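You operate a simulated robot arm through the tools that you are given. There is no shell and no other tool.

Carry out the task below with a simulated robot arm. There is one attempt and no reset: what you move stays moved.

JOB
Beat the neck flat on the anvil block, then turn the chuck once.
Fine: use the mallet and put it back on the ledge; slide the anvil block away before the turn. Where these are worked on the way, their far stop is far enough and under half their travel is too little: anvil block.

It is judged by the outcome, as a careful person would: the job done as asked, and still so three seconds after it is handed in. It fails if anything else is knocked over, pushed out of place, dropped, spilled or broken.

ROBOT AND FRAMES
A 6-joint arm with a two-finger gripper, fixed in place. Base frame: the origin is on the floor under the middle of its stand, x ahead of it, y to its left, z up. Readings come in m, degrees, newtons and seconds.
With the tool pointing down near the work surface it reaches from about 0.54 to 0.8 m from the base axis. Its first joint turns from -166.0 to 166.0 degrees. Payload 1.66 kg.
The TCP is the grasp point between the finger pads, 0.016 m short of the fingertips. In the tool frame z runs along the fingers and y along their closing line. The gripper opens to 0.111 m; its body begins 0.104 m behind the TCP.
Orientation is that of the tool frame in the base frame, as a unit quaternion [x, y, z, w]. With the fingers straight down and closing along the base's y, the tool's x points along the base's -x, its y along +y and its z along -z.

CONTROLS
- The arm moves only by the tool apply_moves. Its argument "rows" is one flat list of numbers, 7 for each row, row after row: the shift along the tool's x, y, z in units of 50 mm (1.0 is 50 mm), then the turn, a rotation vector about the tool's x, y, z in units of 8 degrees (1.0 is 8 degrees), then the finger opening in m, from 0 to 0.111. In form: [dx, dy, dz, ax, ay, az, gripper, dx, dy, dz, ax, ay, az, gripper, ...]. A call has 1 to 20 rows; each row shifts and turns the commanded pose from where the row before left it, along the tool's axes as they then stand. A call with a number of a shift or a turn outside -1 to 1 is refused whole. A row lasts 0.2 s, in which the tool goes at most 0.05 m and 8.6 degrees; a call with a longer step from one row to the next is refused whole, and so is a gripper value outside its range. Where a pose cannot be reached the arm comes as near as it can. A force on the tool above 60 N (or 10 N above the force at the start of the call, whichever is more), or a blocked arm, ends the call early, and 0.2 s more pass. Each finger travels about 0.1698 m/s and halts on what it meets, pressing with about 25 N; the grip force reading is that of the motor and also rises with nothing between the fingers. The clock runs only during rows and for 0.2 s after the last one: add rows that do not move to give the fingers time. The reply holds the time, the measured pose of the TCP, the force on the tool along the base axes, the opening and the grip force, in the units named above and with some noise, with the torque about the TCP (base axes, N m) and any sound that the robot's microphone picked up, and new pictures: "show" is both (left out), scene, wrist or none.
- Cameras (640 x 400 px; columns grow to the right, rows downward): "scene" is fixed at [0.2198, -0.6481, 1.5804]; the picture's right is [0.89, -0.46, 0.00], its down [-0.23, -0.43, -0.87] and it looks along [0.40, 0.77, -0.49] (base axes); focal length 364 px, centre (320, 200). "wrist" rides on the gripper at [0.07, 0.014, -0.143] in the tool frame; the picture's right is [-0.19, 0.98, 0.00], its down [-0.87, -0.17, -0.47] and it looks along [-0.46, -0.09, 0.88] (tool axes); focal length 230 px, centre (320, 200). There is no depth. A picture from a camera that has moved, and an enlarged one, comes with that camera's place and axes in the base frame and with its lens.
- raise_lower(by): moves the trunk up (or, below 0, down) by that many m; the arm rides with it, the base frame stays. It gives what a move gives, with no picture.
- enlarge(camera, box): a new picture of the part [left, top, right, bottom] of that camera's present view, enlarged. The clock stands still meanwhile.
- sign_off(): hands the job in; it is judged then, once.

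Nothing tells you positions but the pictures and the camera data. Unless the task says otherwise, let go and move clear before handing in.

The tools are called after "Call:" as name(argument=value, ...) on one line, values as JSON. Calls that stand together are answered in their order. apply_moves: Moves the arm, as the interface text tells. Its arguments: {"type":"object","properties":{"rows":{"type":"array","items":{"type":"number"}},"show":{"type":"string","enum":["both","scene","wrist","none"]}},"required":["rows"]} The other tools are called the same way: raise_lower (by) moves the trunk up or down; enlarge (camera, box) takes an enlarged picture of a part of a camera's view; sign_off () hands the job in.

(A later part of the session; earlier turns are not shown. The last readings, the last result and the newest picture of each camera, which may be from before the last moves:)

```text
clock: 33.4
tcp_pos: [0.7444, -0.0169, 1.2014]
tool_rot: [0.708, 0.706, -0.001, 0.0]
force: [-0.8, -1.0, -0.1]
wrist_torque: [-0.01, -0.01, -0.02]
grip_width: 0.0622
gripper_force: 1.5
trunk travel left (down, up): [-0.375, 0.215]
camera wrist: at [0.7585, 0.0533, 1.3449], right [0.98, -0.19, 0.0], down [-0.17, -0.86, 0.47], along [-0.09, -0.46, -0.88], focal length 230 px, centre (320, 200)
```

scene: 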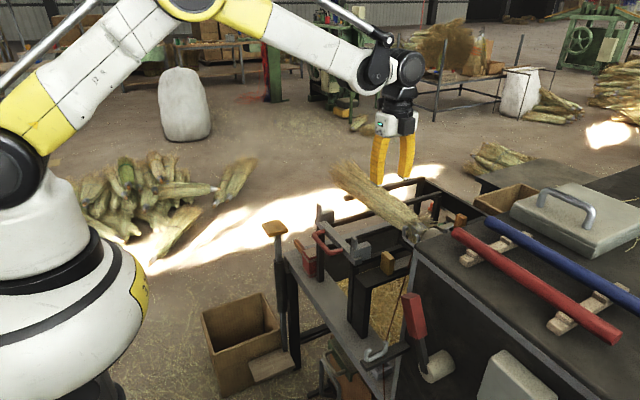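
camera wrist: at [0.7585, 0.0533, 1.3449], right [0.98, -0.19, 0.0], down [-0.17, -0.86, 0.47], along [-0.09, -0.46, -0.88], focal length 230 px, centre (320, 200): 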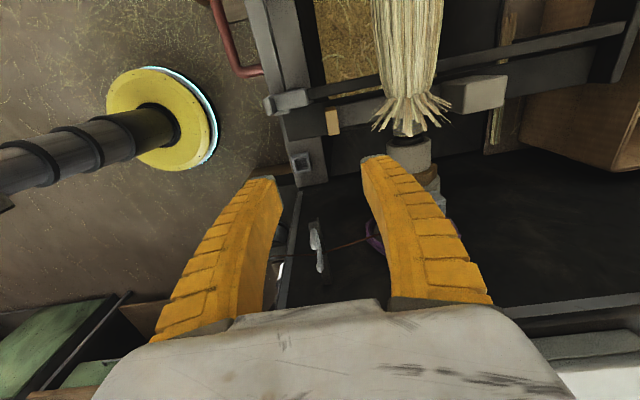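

Call:
enlarge(camera="wrist", box=[260, 60, 540, 200])

```text
2.29 times, centred on (400, 130) of wrist
camera zoom: at [0.7585, 0.0533, 1.3449], right [0.98, -0.19, 0.0], down [-0.17, -0.86, 0.47], along [-0.09, -0.46, -0.88], focal length 526 px, centre (137, 360)
```

zoom: 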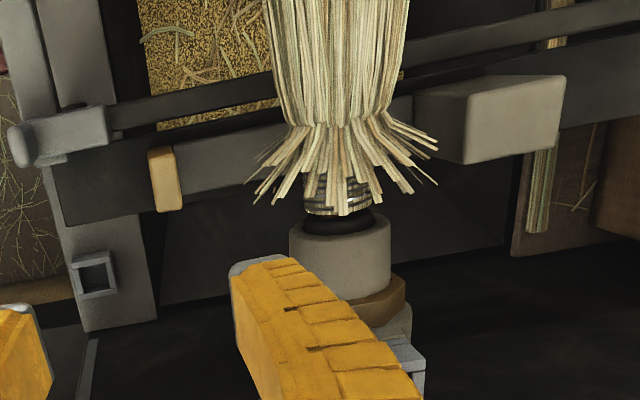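

The anvil block is a raised grey block on the slide bar, and the knob top is at about (0.766, -0.014, 0.947). I'll descend over the knob with a narrow opening.

Call:
apply_moves(rows=[0.01, 0.08, 0.8, 0, 0, 0, 0.042, 0.01, 0.08, 0.8, 0, 0, 0, 0.042, 0.01, 0.08, 0.8, 0, 0, 0, 0.042, 0.01, 0.08, 0.8, 0, 0, 0, 0.042, 0.01, 0.08, 0.6, 0, 0, 0, 0.042, 0, 0, 0, 0, 0, 0, 0.042], show="both")

Call:
enlarge(camera="wrist", box=[230, 100, 430, 240])

Call:
enlarge(camera="scene", box=[340, 150, 460, 290])

```text
clock: 34.8
tcp_pos: [0.7639, -0.0126, 1.0103]
tool_rot: [0.707, 0.707, -0.001, -0.001]
force: [-0.2, 0.5, 0.1]
wrist_torque: [0.02, -0.03, 0.01]
grip_width: 0.0444
gripper_force: 2.0
trunk travel left (down, up): [-0.375, 0.215]
camera wrist: at [0.778, 0.0572, 1.1546], right [0.98, -0.19, 0.0], down [-0.17, -0.87, 0.47], along [-0.09, -0.46, -0.88], focal length 230 px, centre (320, 200)
```

scene: 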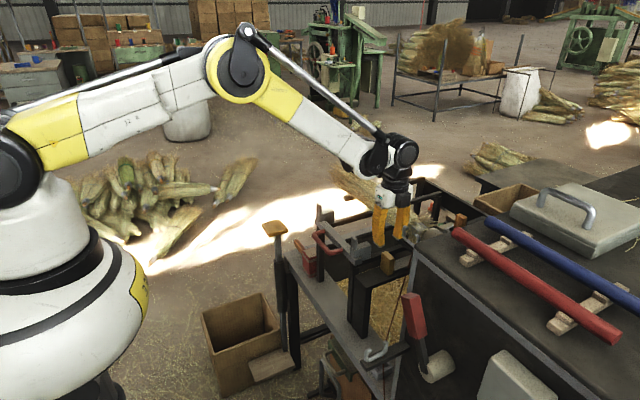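
wrist: 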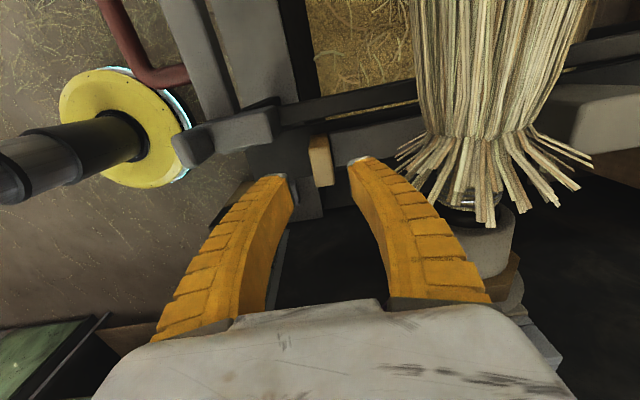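

```text
2.86 times, centred on (330, 170) of wrist
camera zoom: at [0.778, 0.0572, 1.1546], right [0.98, -0.19, 0.0], down [-0.17, -0.87, 0.47], along [-0.09, -0.46, -0.88], focal length 657 px, centre (291, 286)
```

zoom: 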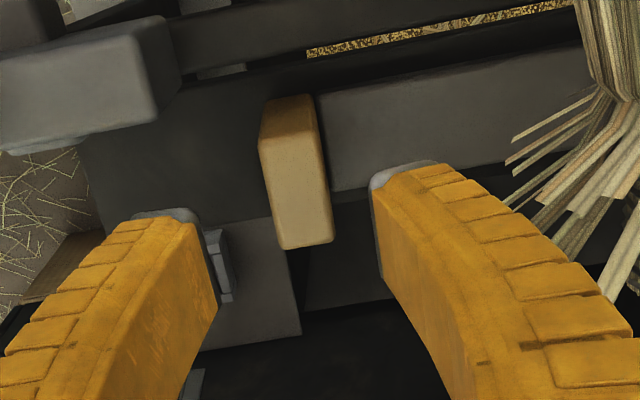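

```text
2.86 times, centred on (400, 220) of scene
camera zoom: at [0.2198, -0.6481, 1.5804], right [0.89, -0.46, 0.0], down [-0.23, -0.43, -0.87], along [0.4, 0.77, -0.49], focal length 1039 px, centre (91, 143)
```

zoom: 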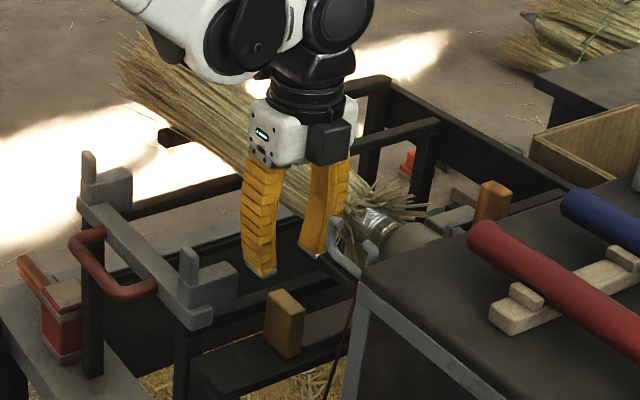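

The knob sits between the open fingers, so I'll lower to grip height and close.

Call:
apply_moves(rows=[-0.03, 0.03, 0.6, 0, 0, 0, 0.042, -0.03, 0.02, 0.6, 0, 0, 0, 0.042, 0, 0, 0.4, 0, 0, 0, 0.042, 0, 0, 0, 0, 0, 0, 0.042], show="both")

Call:
enlarge(camera="scene", box=[340, 170, 460, 290])

```text
clock: 35.8
tcp_pos: [0.7606, -0.0154, 0.939]
tool_rot: [0.707, 0.707, 0.0, 0.0]
force: [-0.2, 0.1, -0.2]
wrist_torque: [0.05, -0.01, 0.0]
grip_width: 0.0446
gripper_force: 2.0
out of reach, approached as far as the arm can: row 3
trunk travel left (down, up): [-0.375, 0.215]
camera wrist: at [0.7745, 0.0542, 1.083], right [0.98, -0.19, 0.0], down [-0.17, -0.87, 0.47], along [-0.09, -0.46, -0.88], focal length 230 px, centre (320, 200)
```

scene: 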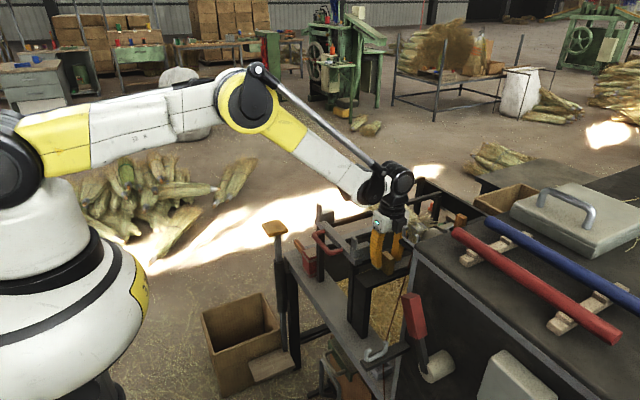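
wrist: 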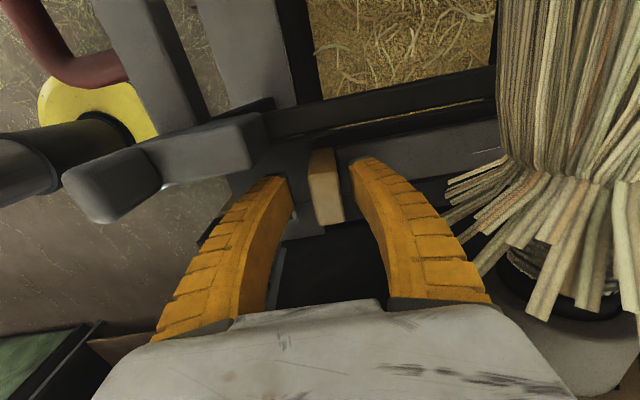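

```text
3.33 times, centred on (400, 230) of scene
camera zoom: at [0.2198, -0.6481, 1.5804], right [0.89, -0.46, 0.0], down [-0.23, -0.43, -0.87], along [0.4, 0.77, -0.49], focal length 1212 px, centre (53, 100)
```

zoom: 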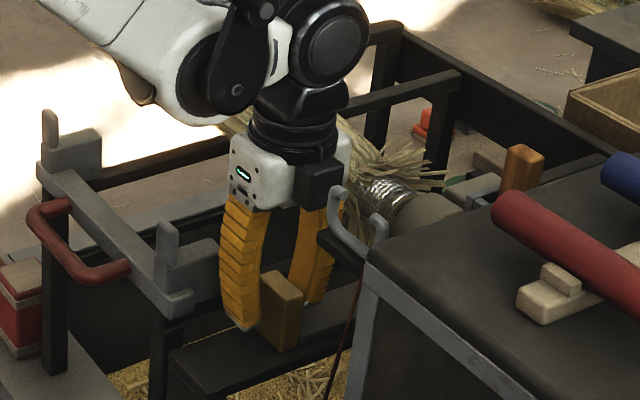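

The arm reports a limit here because the trunk is high for this low target. I'll lift off, lower the trunk, and come back down.

Call:
apply_moves(rows=[0, 0, -0.8, 0, 0, 0, 0.042, 0, 0, -0.8, 0, 0, 0, 0.042, 0, 0, -0.8, 0, 0, 0, 0.042, 0, 0, -0.8, 0, 0, 0, 0.042, 0, 0, -0.8, 0, 0, 0, 0.042, 0, 0, 0, 0, 0, 0, 0.042], show="none")

Call:
raise_lower(by=-0.15)

```text
clock: 37.2
tcp_pos: [0.7604, -0.0194, 1.1389]
tool_rot: [0.708, 0.707, 0.0, 0.0]
force: [-0.4, 0.5, 0.3]
wrist_torque: [0.01, 0.03, 0.01]
grip_width: 0.0443
gripper_force: 1.7
trunk travel left (down, up): [-0.375, 0.215]
```

```text
clock: 38.9
tcp_pos: [0.7593, -0.0178, 0.9877]
tool_rot: [0.707, 0.708, -0.001, 0.0]
force: [-0.1, -0.5, -0.2]
wrist_torque: [0.01, 0.0, 0.03]
grip_width: 0.0444
gripper_force: 1.7
trunk travel left (down, up): [-0.225, 0.365]
```

Call:
apply_moves(rows=[0.02, 0.06, 0.6, 0, 0, 0, 0.042, 0.02, 0.06, 0.56, 0, 0, 0, 0.042, 0, 0, 0, 0, 0, 0, 0.042], show="wrist")

```text
clock: 39.7
tcp_pos: [0.7645, -0.0145, 0.9321]
tool_rot: [0.707, 0.707, -0.001, -0.001]
force: [0.2, 0.0, -0.2]
wrist_torque: [0.0, 0.0, 0.03]
grip_width: 0.0445
gripper_force: 1.9
trunk travel left (down, up): [-0.225, 0.365]
camera wrist: at [0.7782, 0.0567, 1.0756], right [0.98, -0.19, 0.0], down [-0.17, -0.87, 0.47], along [-0.09, -0.46, -0.88], focal length 230 px, centre (320, 200)
```

wrist: 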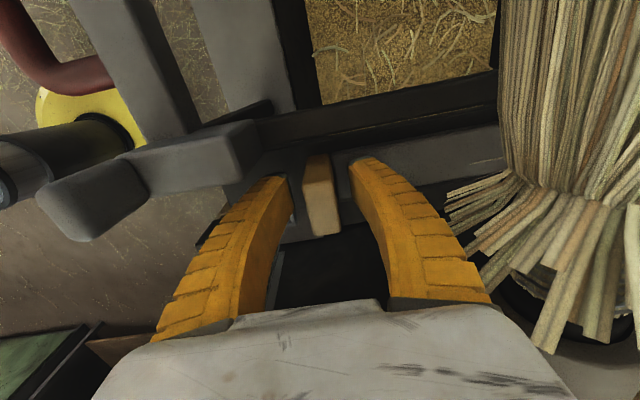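

Call:
apply_moves(rows=[0, 0, 0, 0, 0, 0, 0.03, 0, 0, 0, 0, 0, 0, 0.015, 0, 0, 0, 0, 0, 0, 0.01, 0, 0, 0, 0, 0, 0, 0.01], show="wrist")

```text
clock: 40.7
tcp_pos: [0.7634, -0.0138, 0.9323]
tool_rot: [0.707, 0.707, 0.0, 0.0]
force: [2.3, -0.5, 9.4]
wrist_torque: [0.04, -0.04, 0.0]
grip_width: 0.0163
gripper_force: 33.9
trunk travel left (down, up): [-0.225, 0.365]
camera wrist: at [0.778, 0.0567, 1.0763], right [0.98, -0.19, 0.0], down [-0.17, -0.87, 0.47], along [-0.09, -0.46, -0.88], focal length 230 px, centre (320, 200)
```

wrist: 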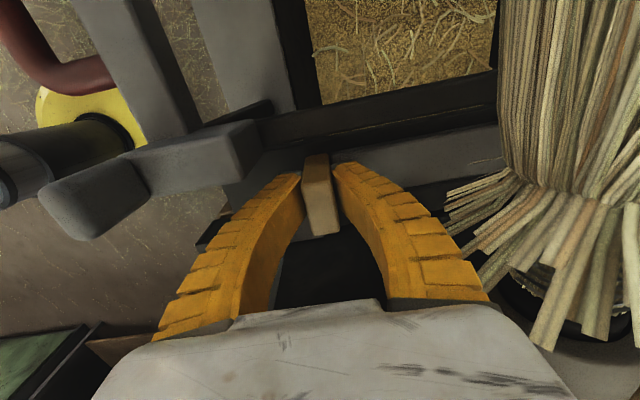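

I've got the knob (width 0.016). I'll pull it gently toward -x and watch the force.

Call:
apply_moves(rows=[0, -0.3, 0, 0, 0, 0, 0.01, 0, -0.3, 0, 0, 0, 0, 0.01, 0, -0.3, 0, 0, 0, 0, 0.01, 0, 0, 0, 0, 0, 0, 0.01], show="wrist")

```text
clock: 41.7
tcp_pos: [0.7203, -0.0132, 0.9313]
tool_rot: [0.707, 0.707, 0.0, 0.0]
force: [0.3, 14.0, 12.7]
wrist_torque: [0.33, -0.02, -0.02]
grip_width: 0.018
gripper_force: 34.2
trunk travel left (down, up): [-0.225, 0.365]
camera wrist: at [0.7334, 0.0567, 1.0753], right [0.98, -0.19, 0.0], down [-0.17, -0.87, 0.47], along [-0.09, -0.46, -0.88], focal length 230 px, centre (320, 200)
```

wrist: 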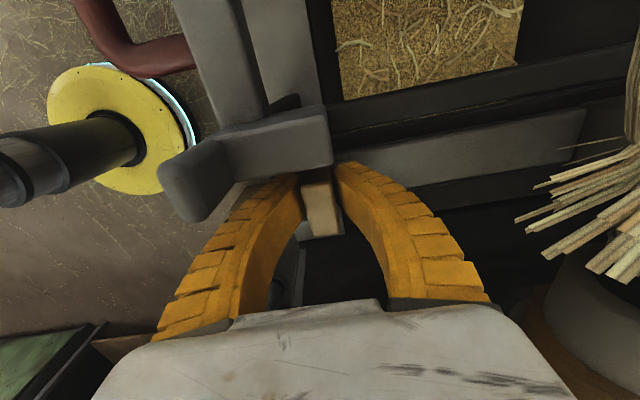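

Call:
apply_moves(rows=[0.03, -0.3, -0.03, 0, 0, 0, 0.01, 0, -0.3, 0, 0, 0, 0, 0.01, 0, 0, 0, 0, 0, 0, 0.01], show="wrist")

```text
clock: 42.5
tcp_pos: [0.6907, -0.0129, 0.9318]
tool_rot: [0.708, 0.707, -0.001, 0.001]
force: [1.3, 4.9, 10.3]
wrist_torque: [0.07, -0.02, 0.01]
grip_width: 0.0173
gripper_force: 33.5
trunk travel left (down, up): [-0.225, 0.365]
camera wrist: at [0.7037, 0.0569, 1.0756], right [0.98, -0.19, 0.0], down [-0.17, -0.86, 0.47], along [-0.09, -0.46, -0.88], focal length 230 px, centre (320, 200)
```

wrist: 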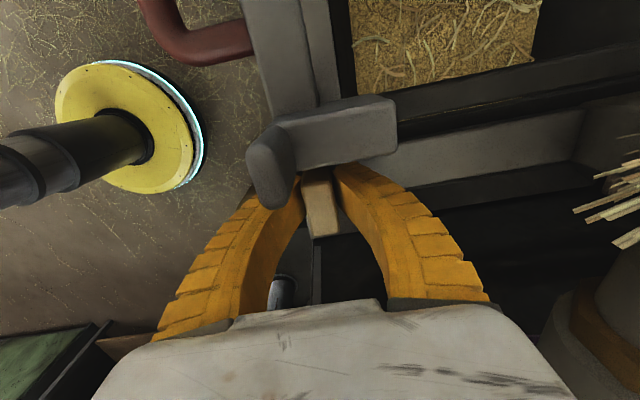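

Call:
apply_moves(rows=[0, -0.3, 0, 0, 0, 0, 0.01, 0, -0.3, 0, 0, 0, 0, 0.01, 0, -0.3, 0, 0, 0, 0, 0.01, 0, 0, 0, 0, 0, 0, 0.01], show="both")

```text
clock: 43.5
tcp_pos: [0.6448, -0.0142, 0.9325]
tool_rot: [0.707, 0.707, -0.001, 0.0]
force: [0.5, 0.6, 9.6]
wrist_torque: [-0.33, 0.0, 0.01]
grip_width: 0.0167
gripper_force: 34.0
trunk travel left (down, up): [-0.225, 0.365]
camera wrist: at [0.6596, 0.0567, 1.0758], right [0.98, -0.19, 0.0], down [-0.17, -0.86, 0.47], along [-0.09, -0.46, -0.88], focal length 230 px, centre (320, 200)
```

scene: 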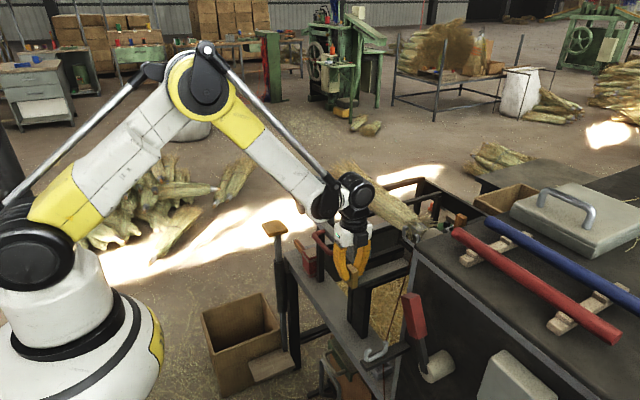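
wrist: 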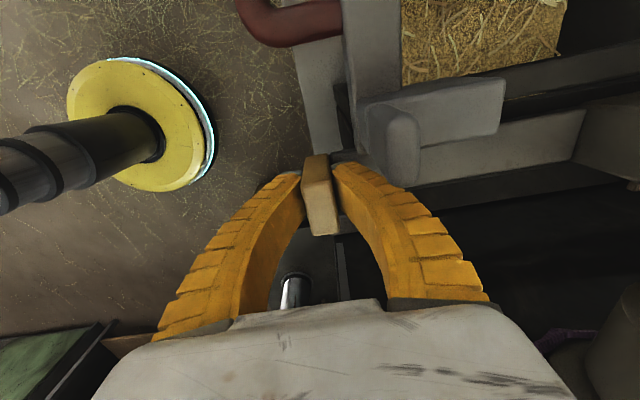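

Call:
apply_moves(rows=[0, -0.2, 0, 0, 0, 0, 0.01, 0, -0.2, 0, 0, 0, 0, 0.01, 0, 0, 0, 0, 0, 0, 0.01], show="none")

```text
clock: 44.0
tcp_pos: [0.6451, -0.0139, 0.9307]
tool_rot: [0.707, 0.708, 0.005, 0.008]
force: [36.3, -0.1, 12.6]
wrist_torque: [0.08, -0.32, 0.0]
grip_width: 0.0166
gripper_force: 33.5
trunk travel left (down, up): [-0.225, 0.365]
stopped in row 2: the force on the tool passed its limit at 71 N (the readings are from after the stop); the commanded pose is now the measured one
```

The anvil hit its near stop at 0.119 m of travel, so the block should now be under the neck. I'll release the knob and lift clear.

Call:
apply_moves(rows=[0, 0, 0, 0, 0, 0, 0.03, 0, 0, 0, 0, 0, 0, 0.045, 0, 0, 0, 0, 0, 0, 0.045, 0, 0, -0.5, 0, 0, 0, 0.045, 0, 0, -0.9, 0, 0, 0, 0.045, 0, 0, -0.9, 0, 0, 0, 0.045, 0, 0, -0.9, 0, 0, 0, 0.045, 0, 0, -0.9, 0, 0, 0, 0.045, 0, 0, 0, 0, 0, 0, 0.045], show="both")

Call:
enlarge(camera="wrist", box=[330, 40, 640, 240])

```text
clock: 46.0
tcp_pos: [0.6355, -0.0184, 1.1361]
tool_rot: [0.708, 0.707, 0.004, 0.004]
force: [-0.5, 0.7, 0.0]
wrist_torque: [-0.02, 0.0, -0.04]
grip_width: 0.0473
gripper_force: 1.4
trunk travel left (down, up): [-0.225, 0.365]
camera wrist: at [0.6474, 0.0528, 1.2798], right [0.98, -0.19, 0.01], down [-0.17, -0.87, 0.47], along [-0.08, -0.46, -0.88], focal length 230 px, centre (320, 200)
```

scene: 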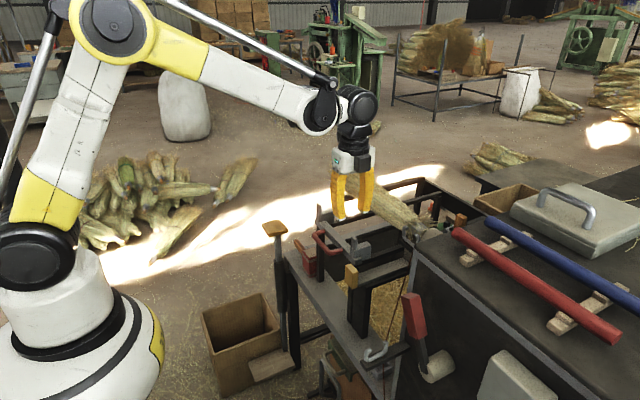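
wrist: 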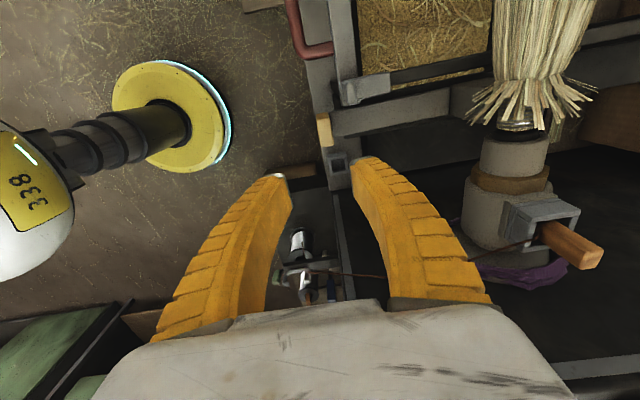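

```text
2.00 times, centred on (485, 140) of wrist
camera zoom: at [0.6474, 0.0528, 1.2798], right [0.98, -0.19, 0.01], down [-0.17, -0.87, 0.47], along [-0.08, -0.46, -0.88], focal length 460 px, centre (-10, 320)
```

zoom: 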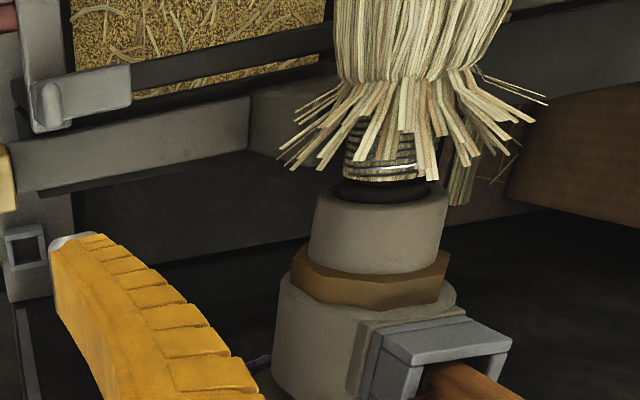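

The block now sits directly below the neck. Next is the mallet: I'll move above its handle with the fingers closing along x.

Call:
apply_moves(rows=[0.85, 0.1, 0, 0, 0, 0, 0.06, 0.85, 0.1, 0, 0, 0, 0, 0.06, 0.85, 0.1, 0, 0, 0, 0, 0.06, 0.85, 0.1, 0, 0, 0, 0, 0.06, 0.85, 0.1, 0, 0, 0, 0, 0.06, 0.85, 0.1, 0, 0, 0, 0, 0.06, 0.6, 0.05, 0.74, 0, 0, 0, 0.06, 0.6, 0.05, 0.74, 0, 0, 0, 0.06, 0.6, 0.05, 0.74, 0, 0, 0, 0.06, 0.6, 0.05, 0.74, 0, 0, 0, 0.06, 0.6, 0.05, 0.74, 0, 0, 0, 0.06, 0, 0, 0, 0, 0, 0, 0.06], show="both")

Call:
enlarge(camera="wrist", box=[220, 60, 460, 240])

Call:
enlarge(camera="scene", box=[250, 170, 370, 310])

```text
clock: 48.6
tcp_pos: [0.6829, 0.3891, 0.9508]
tool_rot: [0.707, 0.707, 0.004, 0.004]
force: [1.2, -0.5, -0.4]
wrist_torque: [0.0, -0.03, -0.04]
grip_width: 0.0622
gripper_force: 1.2
trunk travel left (down, up): [-0.225, 0.365]
camera wrist: at [0.6949, 0.46, 1.0952], right [0.98, -0.19, 0.01], down [-0.17, -0.87, 0.47], along [-0.08, -0.46, -0.88], focal length 230 px, centre (320, 200)
```

scene: 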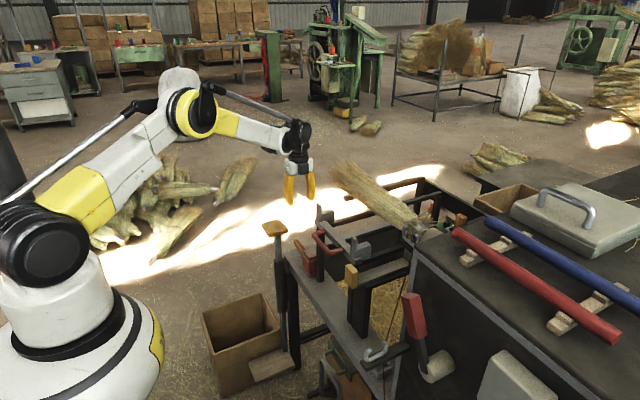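
wrist: 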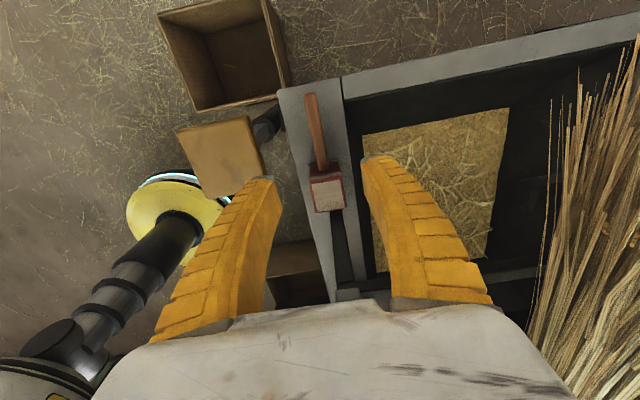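

```text
2.22 times, centred on (340, 150) of wrist
camera zoom: at [0.6949, 0.46, 1.0952], right [0.98, -0.19, 0.01], down [-0.17, -0.87, 0.47], along [-0.08, -0.46, -0.88], focal length 511 px, centre (276, 311)
```

zoom: 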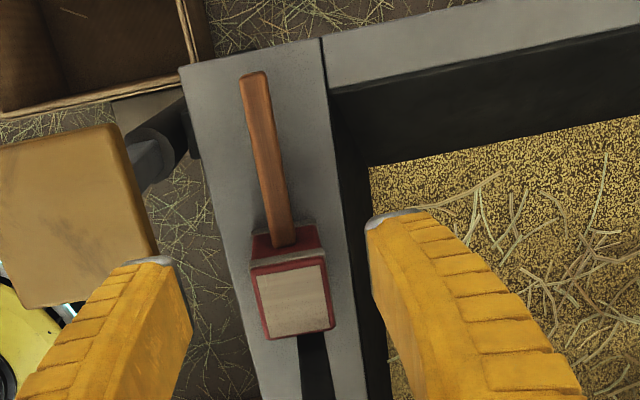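

```text
2.86 times, centred on (310, 240) of scene
camera zoom: at [0.2198, -0.6481, 1.5804], right [0.89, -0.46, 0.0], down [-0.23, -0.43, -0.87], along [0.4, 0.77, -0.49], focal length 1039 px, centre (349, 86)
```

zoom: 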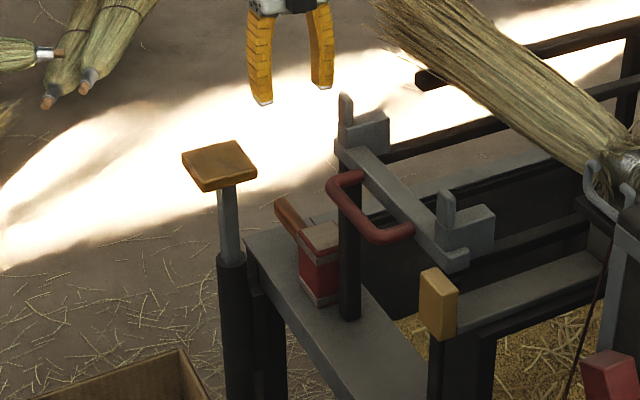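

The mallet handle runs along y at x ≈ 0.679 (y 0.33–0.44, axis z ≈ 0.728), with the head centred near y 0.30. I'll come down close to the head and avoid the wooden pad at about (0.58, 0.40).

Call:
apply_moves(rows=[-0.37, -0.04, 0.4, 0, 0, 0, 0.05, -0.37, -0.04, 0.6, 0, 0, 0, 0.05, 0, 0, 0.7, 0, 0, 0, 0.05, 0, 0, 0.7, 0, 0, 0, 0.05, 0, 0, 0.5, 0, 0, 0, 0.05, 0, 0, 0, 0, 0, 0, 0.05], show="both")

Call:
enlarge(camera="wrist", box=[220, 60, 460, 240])

Call:
enlarge(camera="scene", box=[250, 150, 370, 310])

```text
clock: 50.0
tcp_pos: [0.6797, 0.3521, 0.8039]
tool_rot: [0.707, 0.707, 0.004, 0.005]
force: [-0.9, -0.1, 0.4]
wrist_torque: [0.01, 0.0, -0.01]
grip_width: 0.0523
gripper_force: 1.7
trunk travel left (down, up): [-0.225, 0.365]
camera wrist: at [0.6919, 0.4225, 0.9476], right [0.98, -0.19, 0.01], down [-0.17, -0.87, 0.47], along [-0.08, -0.46, -0.88], focal length 230 px, centre (320, 200)
```

scene: 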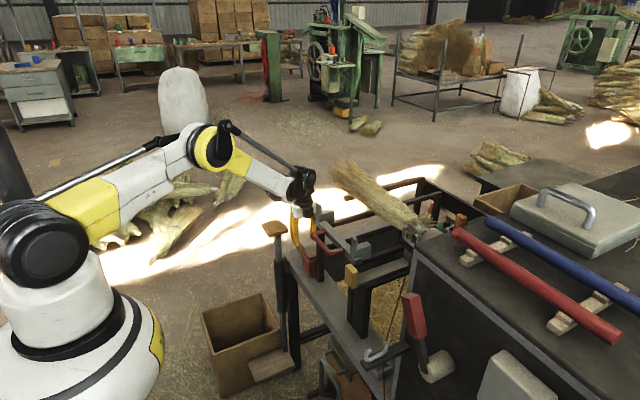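
wrist: 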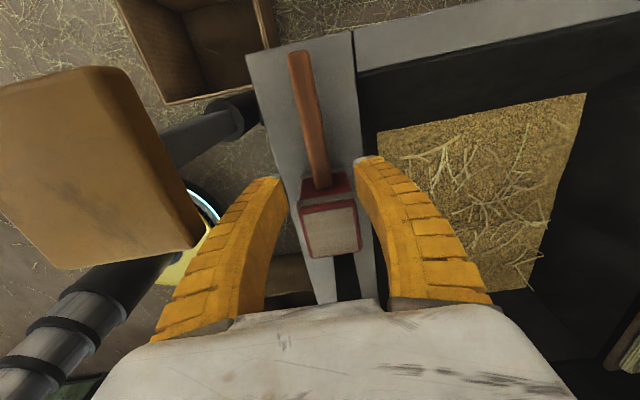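

```text
2.22 times, centred on (340, 150) of wrist
camera zoom: at [0.6919, 0.4225, 0.9476], right [0.98, -0.19, 0.01], down [-0.17, -0.87, 0.47], along [-0.08, -0.46, -0.88], focal length 511 px, centre (276, 311)
```

zoom: 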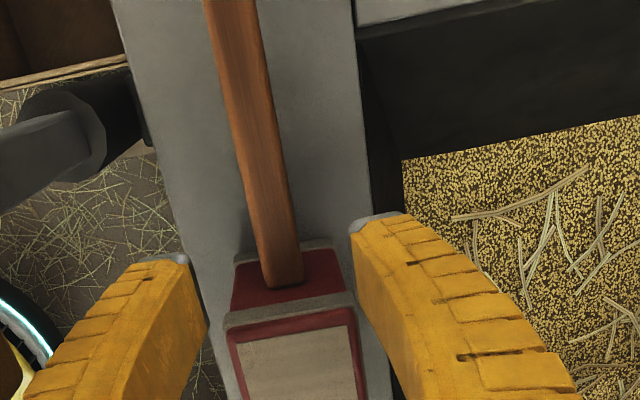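

```text
2.50 times, centred on (310, 230) of scene
camera zoom: at [0.2198, -0.6481, 1.5804], right [0.89, -0.46, 0.0], down [-0.23, -0.43, -0.87], along [0.4, 0.77, -0.49], focal length 909 px, centre (345, 125)
```

zoom: 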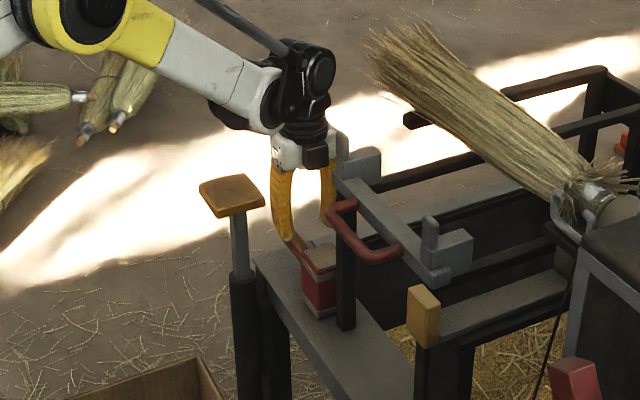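

The alignment looks good. I'll lower to the handle and close on it.

Call:
apply_moves(rows=[0, 0, 0.5, 0, 0, 0, 0.05, 0, 0, 0.5, 0, 0, 0, 0.05, 0, 0, 0.46, 0, 0, 0, 0.05, 0, 0, 0, 0, 0, 0, 0.05], show="both")

Call:
enlarge(camera="wrist", box=[220, 60, 460, 240])

Call:
enlarge(camera="scene", box=[250, 150, 370, 310])

```text
clock: 51.0
tcp_pos: [0.6523, 0.3373, 0.7648]
tool_rot: [0.707, 0.707, 0.004, 0.006]
force: [0.3, 1.7, -0.5]
wrist_torque: [0.0, 0.01, 0.05]
grip_width: 0.0519
gripper_force: 1.2
out of reach, approached as far as the arm can: row 1, 2, 3
trunk travel left (down, up): [-0.225, 0.365]
camera wrist: at [0.665, 0.4088, 0.9083], right [0.98, -0.19, 0.01], down [-0.17, -0.87, 0.47], along [-0.08, -0.46, -0.88], focal length 230 px, centre (320, 200)
```

scene: 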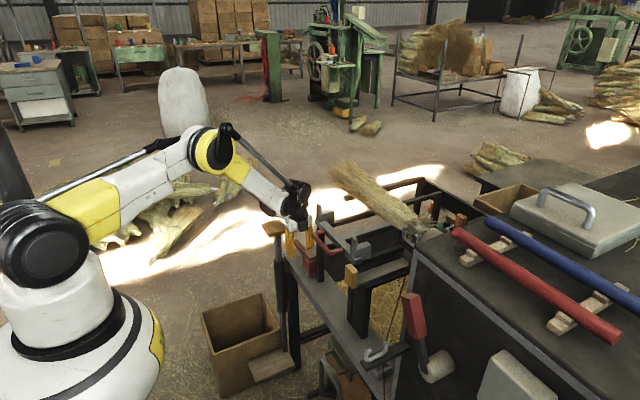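
wrist: 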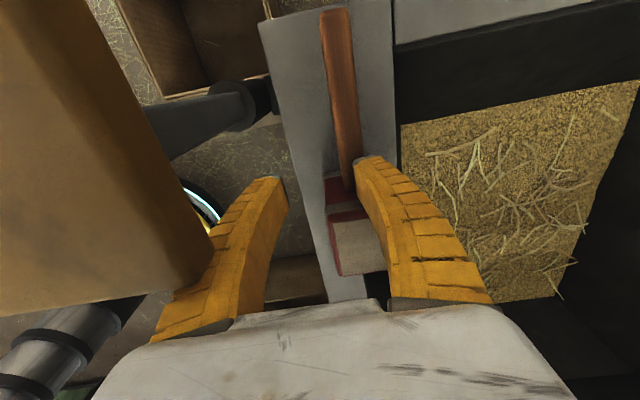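

```text
2.22 times, centred on (340, 150) of wrist
camera zoom: at [0.665, 0.4088, 0.9083], right [0.98, -0.19, 0.01], down [-0.17, -0.87, 0.47], along [-0.08, -0.46, -0.88], focal length 511 px, centre (276, 311)
```

zoom: 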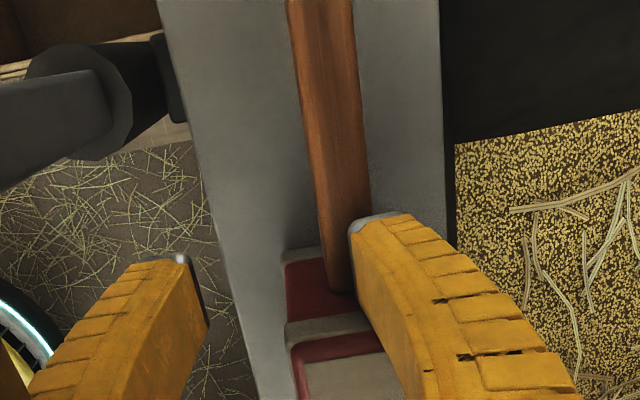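

```text
2.50 times, centred on (310, 230) of scene
camera zoom: at [0.2198, -0.6481, 1.5804], right [0.89, -0.46, 0.0], down [-0.23, -0.43, -0.87], along [0.4, 0.77, -0.49], focal length 909 px, centre (345, 125)
```

zoom: 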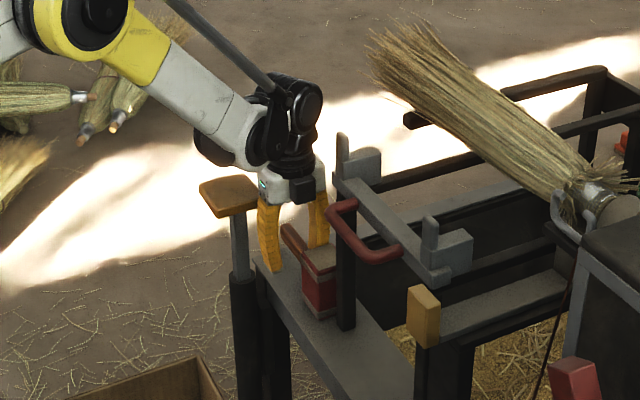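

The arm can't reach down cleanly at this trunk height and it drifted sideways. I'll back straight up, lower the trunk, and come down again.

Call:
apply_moves(rows=[0.05, 0, -0.4, 0, 0, 0, 0.05, 0.1, 0.1, -0.7, 0, 0, 0, 0.05, 0.1, 0.2, -0.8, 0, 0, 0, 0.05, 0.05, 0.2, -0.9, 0, 0, 0, 0.05, 0, 0, -0.9, 0, 0, 0, 0.05, 0, 0, 0, 0, 0, 0, 0.05], show="both")

Call:
enlarge(camera="wrist", box=[220, 60, 460, 240])

```text
clock: 52.4
tcp_pos: [0.6796, 0.3498, 0.9525]
tool_rot: [0.707, 0.707, 0.004, 0.004]
force: [0.1, -0.1, -0.6]
wrist_torque: [0.02, 0.03, -0.01]
grip_width: 0.0523
gripper_force: 1.6
trunk travel left (down, up): [-0.225, 0.365]
camera wrist: at [0.6919, 0.4211, 1.096], right [0.98, -0.19, 0.01], down [-0.17, -0.87, 0.47], along [-0.08, -0.46, -0.88], focal length 230 px, centre (320, 200)
```

scene: 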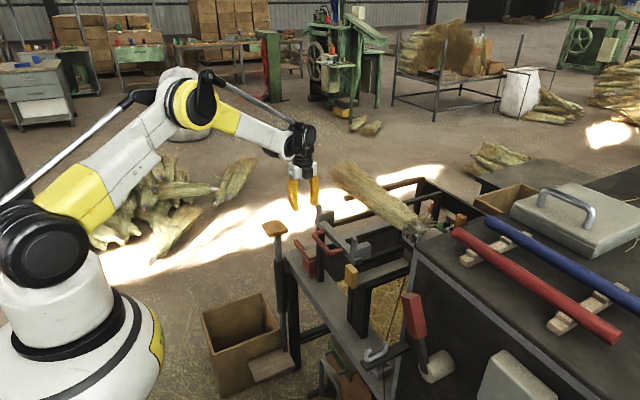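
wrist: 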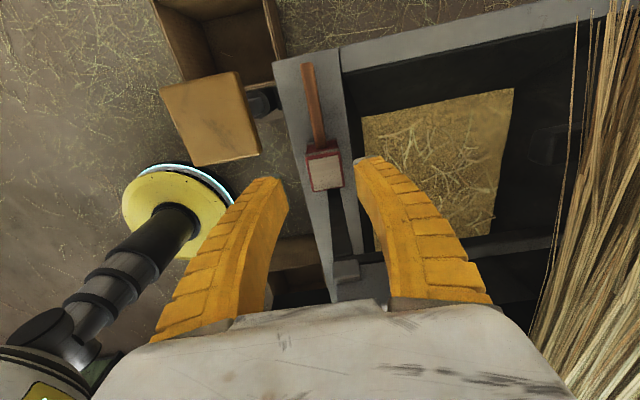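

```text
2.22 times, centred on (340, 150) of wrist
camera zoom: at [0.6919, 0.4211, 1.096], right [0.98, -0.19, 0.01], down [-0.17, -0.87, 0.47], along [-0.08, -0.46, -0.88], focal length 511 px, centre (276, 311)
```

zoom: 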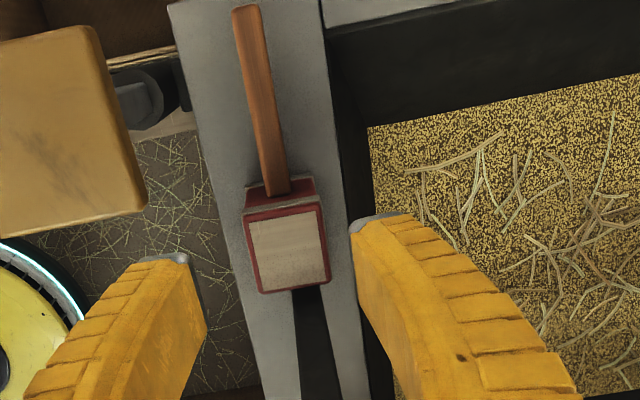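

Call:
raise_lower(by=-0.15)

```text
clock: 54.1
tcp_pos: [0.6788, 0.3501, 0.8018]
tool_rot: [0.707, 0.707, 0.005, 0.004]
force: [-0.4, 0.1, -0.3]
wrist_torque: [-0.01, 0.0, -0.01]
grip_width: 0.0518
gripper_force: 1.5
trunk travel left (down, up): [-0.075, 0.515]
```

Call:
apply_moves(rows=[0, 0, 0.35, 0, 0, 0, 0.05, 0, 0, 0.35, 0, 0, 0, 0.05, 0, 0, 0, 0, 0, 0, 0.05], show="both")

Call:
enlarge(camera="scene", box=[250, 150, 370, 310])

```text
clock: 55.0
tcp_pos: [0.6792, 0.3503, 0.7669]
tool_rot: [0.707, 0.707, 0.004, 0.005]
force: [-0.1, 0.5, -0.5]
wrist_torque: [-0.02, 0.0, -0.01]
grip_width: 0.0523
gripper_force: 1.8
trunk travel left (down, up): [-0.075, 0.515]
camera wrist: at [0.6922, 0.4214, 0.911], right [0.98, -0.19, 0.01], down [-0.17, -0.87, 0.47], along [-0.08, -0.46, -0.88], focal length 230 px, centre (320, 200)
```

scene: 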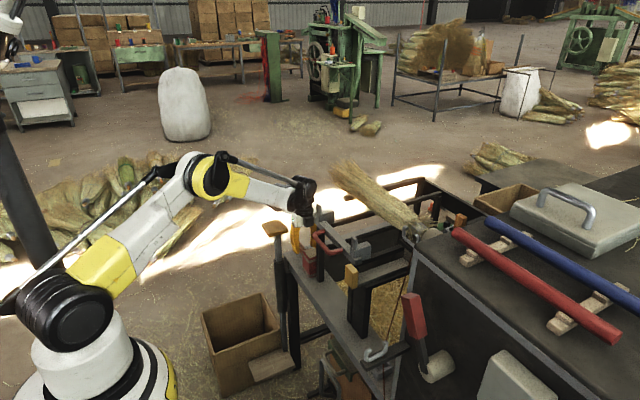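
wrist: 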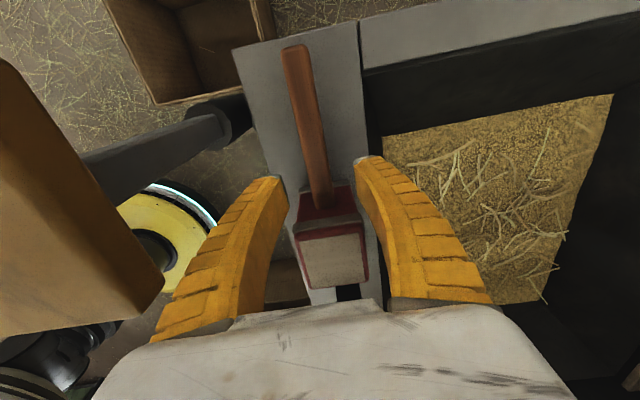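

```text
2.50 times, centred on (310, 230) of scene
camera zoom: at [0.2198, -0.6481, 1.5804], right [0.89, -0.46, 0.0], down [-0.23, -0.43, -0.87], along [0.4, 0.77, -0.49], focal length 909 px, centre (345, 125)
```

zoom: 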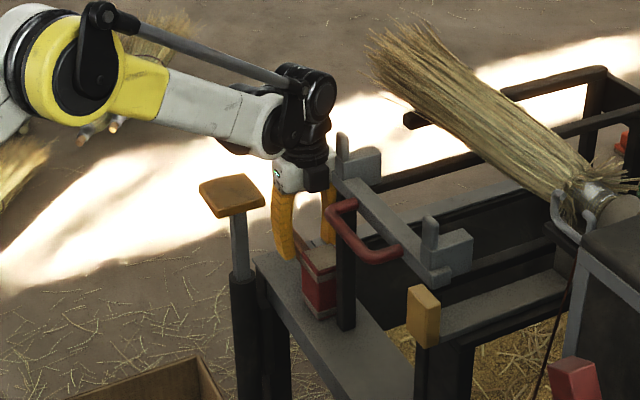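

Call:
apply_moves(rows=[0, 0, 0.37, 0, 0, 0, 0.05, 0, 0, 0.37, 0, 0, 0, 0.05, 0, 0, 0, 0, 0, 0, 0.05], show="wrist")

Call:
enlarge(camera="wrist", box=[220, 60, 460, 240])

```text
clock: 55.8
tcp_pos: [0.6803, 0.3502, 0.7292]
tool_rot: [0.707, 0.707, 0.004, 0.003]
force: [-0.3, -0.4, 0.8]
wrist_torque: [0.03, 0.02, 0.02]
grip_width: 0.0519
gripper_force: 1.8
trunk travel left (down, up): [-0.075, 0.515]
camera wrist: at [0.6928, 0.4203, 0.8735], right [0.98, -0.19, 0.01], down [-0.17, -0.87, 0.47], along [-0.08, -0.46, -0.88], focal length 230 px, centre (320, 200)
```

wrist: 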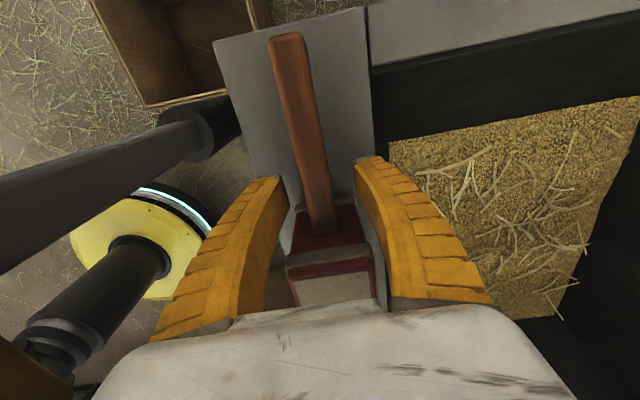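

```text
2.22 times, centred on (340, 150) of wrist
camera zoom: at [0.6928, 0.4203, 0.8735], right [0.98, -0.19, 0.01], down [-0.17, -0.87, 0.47], along [-0.08, -0.46, -0.88], focal length 511 px, centre (276, 311)
```

zoom: 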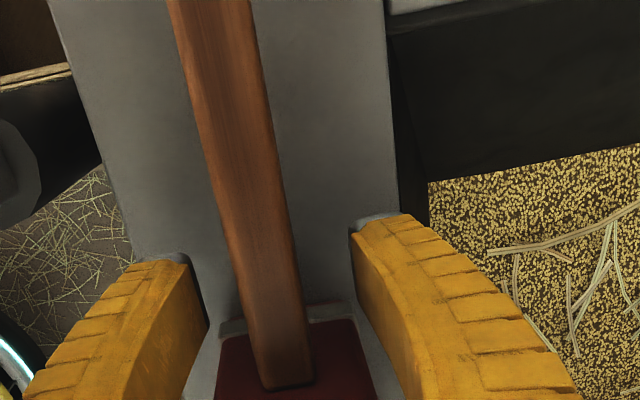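

Call:
apply_moves(rows=[0, 0, 0, 0, 0, 0, 0.03, 0, 0, 0, 0, 0, 0, 0.01, 0, 0, 0, 0, 0, 0, 0, 0, 0, 0, 0, 0, 0, 0], show="wrist")

```text
clock: 56.8
tcp_pos: [0.6811, 0.3489, 0.7297]
tool_rot: [0.707, 0.707, 0.005, 0.004]
force: [1.0, 1.0, 4.5]
wrist_torque: [-0.06, -0.01, -0.02]
grip_width: 0.0147
gripper_force: 24.8
trunk travel left (down, up): [-0.075, 0.515]
camera wrist: at [0.6926, 0.4202, 0.8741], right [0.98, -0.19, 0.01], down [-0.17, -0.87, 0.47], along [-0.08, -0.46, -0.88], focal length 230 px, centre (320, 200)
```

wrist: 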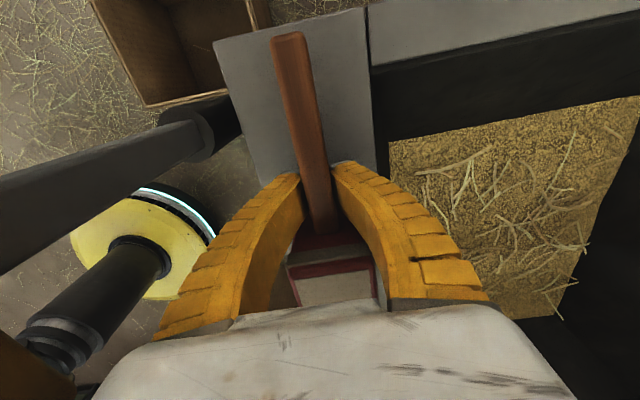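

I have the handle (width 0.0147). I'll note this pose for the return (TCP 0.681, 0.349, 0.730) and lift slowly.

Call:
apply_moves(rows=[0, 0, -0.2, 0, 0, 0, 0, 0, 0, -0.4, 0, 0, 0, 0, 0, 0, -0.4, 0, 0, 0, 0, 0, 0, 0, 0, 0, 0, 0], show="both")

Call:
enlarge(camera="scene", box=[250, 150, 370, 310])

```text
clock: 57.8
tcp_pos: [0.678, 0.3484, 0.7809]
tool_rot: [0.707, 0.707, 0.004, 0.005]
force: [0.0, -0.2, -3.6]
wrist_torque: [0.12, -0.04, 0.0]
grip_width: 0.012
gripper_force: 25.1
trunk travel left (down, up): [-0.075, 0.515]
camera wrist: at [0.6906, 0.4189, 0.9242], right [0.98, -0.19, 0.01], down [-0.17, -0.87, 0.47], along [-0.08, -0.46, -0.88], focal length 230 px, centre (320, 200)
```

scene: 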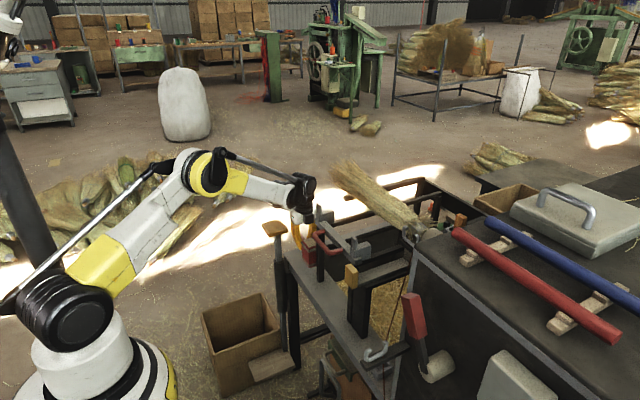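
wrist: 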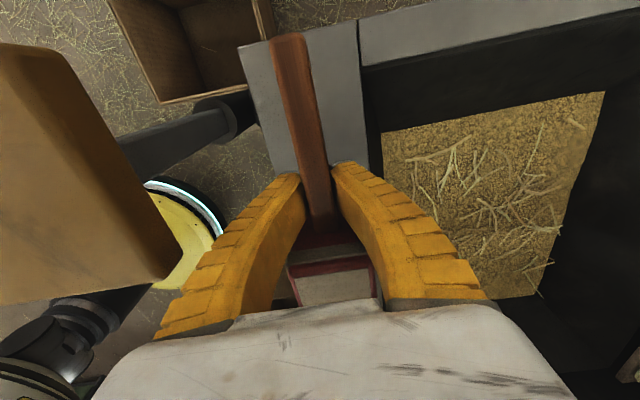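

```text
2.50 times, centred on (310, 230) of scene
camera zoom: at [0.2198, -0.6481, 1.5804], right [0.89, -0.46, 0.0], down [-0.23, -0.43, -0.87], along [0.4, 0.77, -0.49], focal length 909 px, centre (345, 125)
```

zoom: 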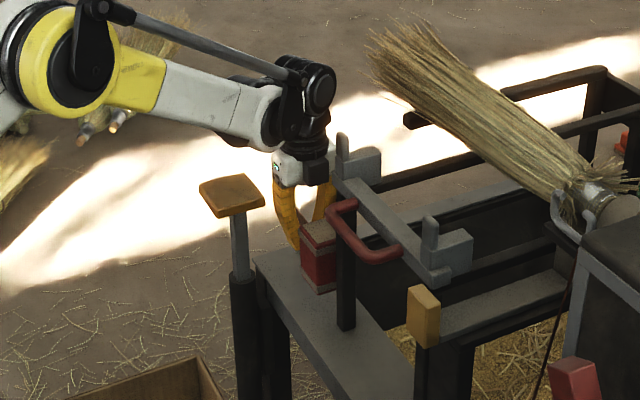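

The mallet is in hand (about 0.37 kg) and the grip is holding. I'll ease it away from the carriage bar, lift, and raise the trunk for reach.

Call:
apply_moves(rows=[0.4, 0.1, -0.1, 0, 0, 0, 0, 0.4, 0.1, -0.2, 0, 0, 0, 0, 0.2, 0, -0.6, 0, 0, 0, 0, 0, 0, -0.8, 0, 0, 0, 0, 0, 0, -0.8, 0, 0, 0, 0, 0, 0, 0, 0, 0, 0, 0], show="scene")

Call:
raise_lower(by=0.25)

```text
clock: 59.1
tcp_pos: [0.6887, 0.4013, 0.9049]
tool_rot: [0.707, 0.707, 0.004, 0.004]
force: [-0.8, -0.2, -3.0]
wrist_torque: [0.12, -0.01, 0.0]
grip_width: 0.0123
gripper_force: 24.7
trunk travel left (down, up): [-0.075, 0.515]
```

scene: 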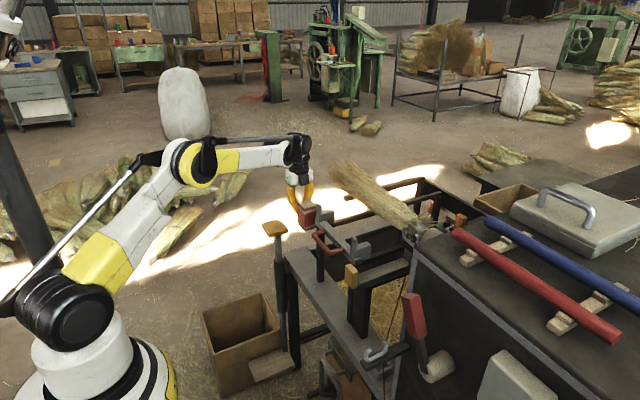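

```text
clock: 61.7
tcp_pos: [0.6877, 0.4009, 1.1533]
tool_rot: [0.708, 0.707, 0.004, 0.005]
force: [0.1, -0.3, -3.4]
wrist_torque: [0.14, -0.03, 0.0]
grip_width: 0.0122
gripper_force: 24.9
trunk travel left (down, up): [-0.325, 0.265]
```

Call:
apply_moves(rows=[0, -0.3, -0.5, 0, 0, 0, 0, 0, -0.3, -0.5, 0, 0, 0, 0, 0, 0, 0, 0, 0, -0.9375, 0, 0, 0, 0, 0, 0, -0.9375, 0, 0, 0, 0, 0, 0, -0.9375, 0, 0, 0, 0, 0, 0, -0.9375, 0, 0, 0, 0, 0, 0, -0.9375, 0, 0, 0, 0, 0, 0, -0.9375, 0, 0, 0, 0, 0, 0, -0.9375, 0, 0, 0, 0, 0, 0, -0.9375, 0, 0, 0, 0, 0, 0, -0.9375, 0, 0, 0, 0, 0, 0, -0.9375, 0, 0, 0, 0, 0, 0, -0.9375, 0, 0, 0, 0, 0, 0, -0.9375, 0, 0, 0, 0, 0, 0, 0, 0], show="both")

```text
clock: 64.9
tcp_pos: [0.6578, 0.4008, 1.2052]
tool_rot: [-0.001, 1.0, 0.001, 0.006]
force: [-0.6, -0.3, -2.8]
wrist_torque: [0.01, 0.14, 0.0]
grip_width: 0.0122
gripper_force: 25.4
trunk travel left (down, up): [-0.325, 0.265]
camera wrist: at [0.5871, 0.4159, 1.3471], right [0.19, 0.98, 0.0], down [0.86, -0.17, 0.48], along [0.47, -0.09, -0.88], focal length 230 px, centre (320, 200)
```

scene: 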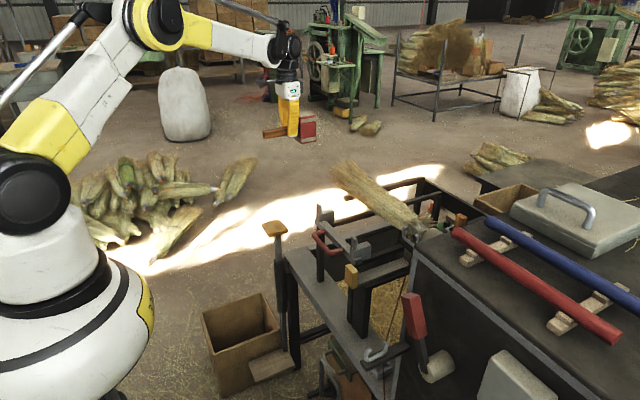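
wrist: 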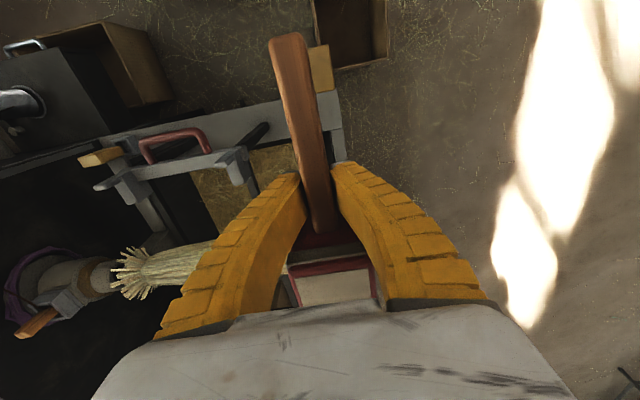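

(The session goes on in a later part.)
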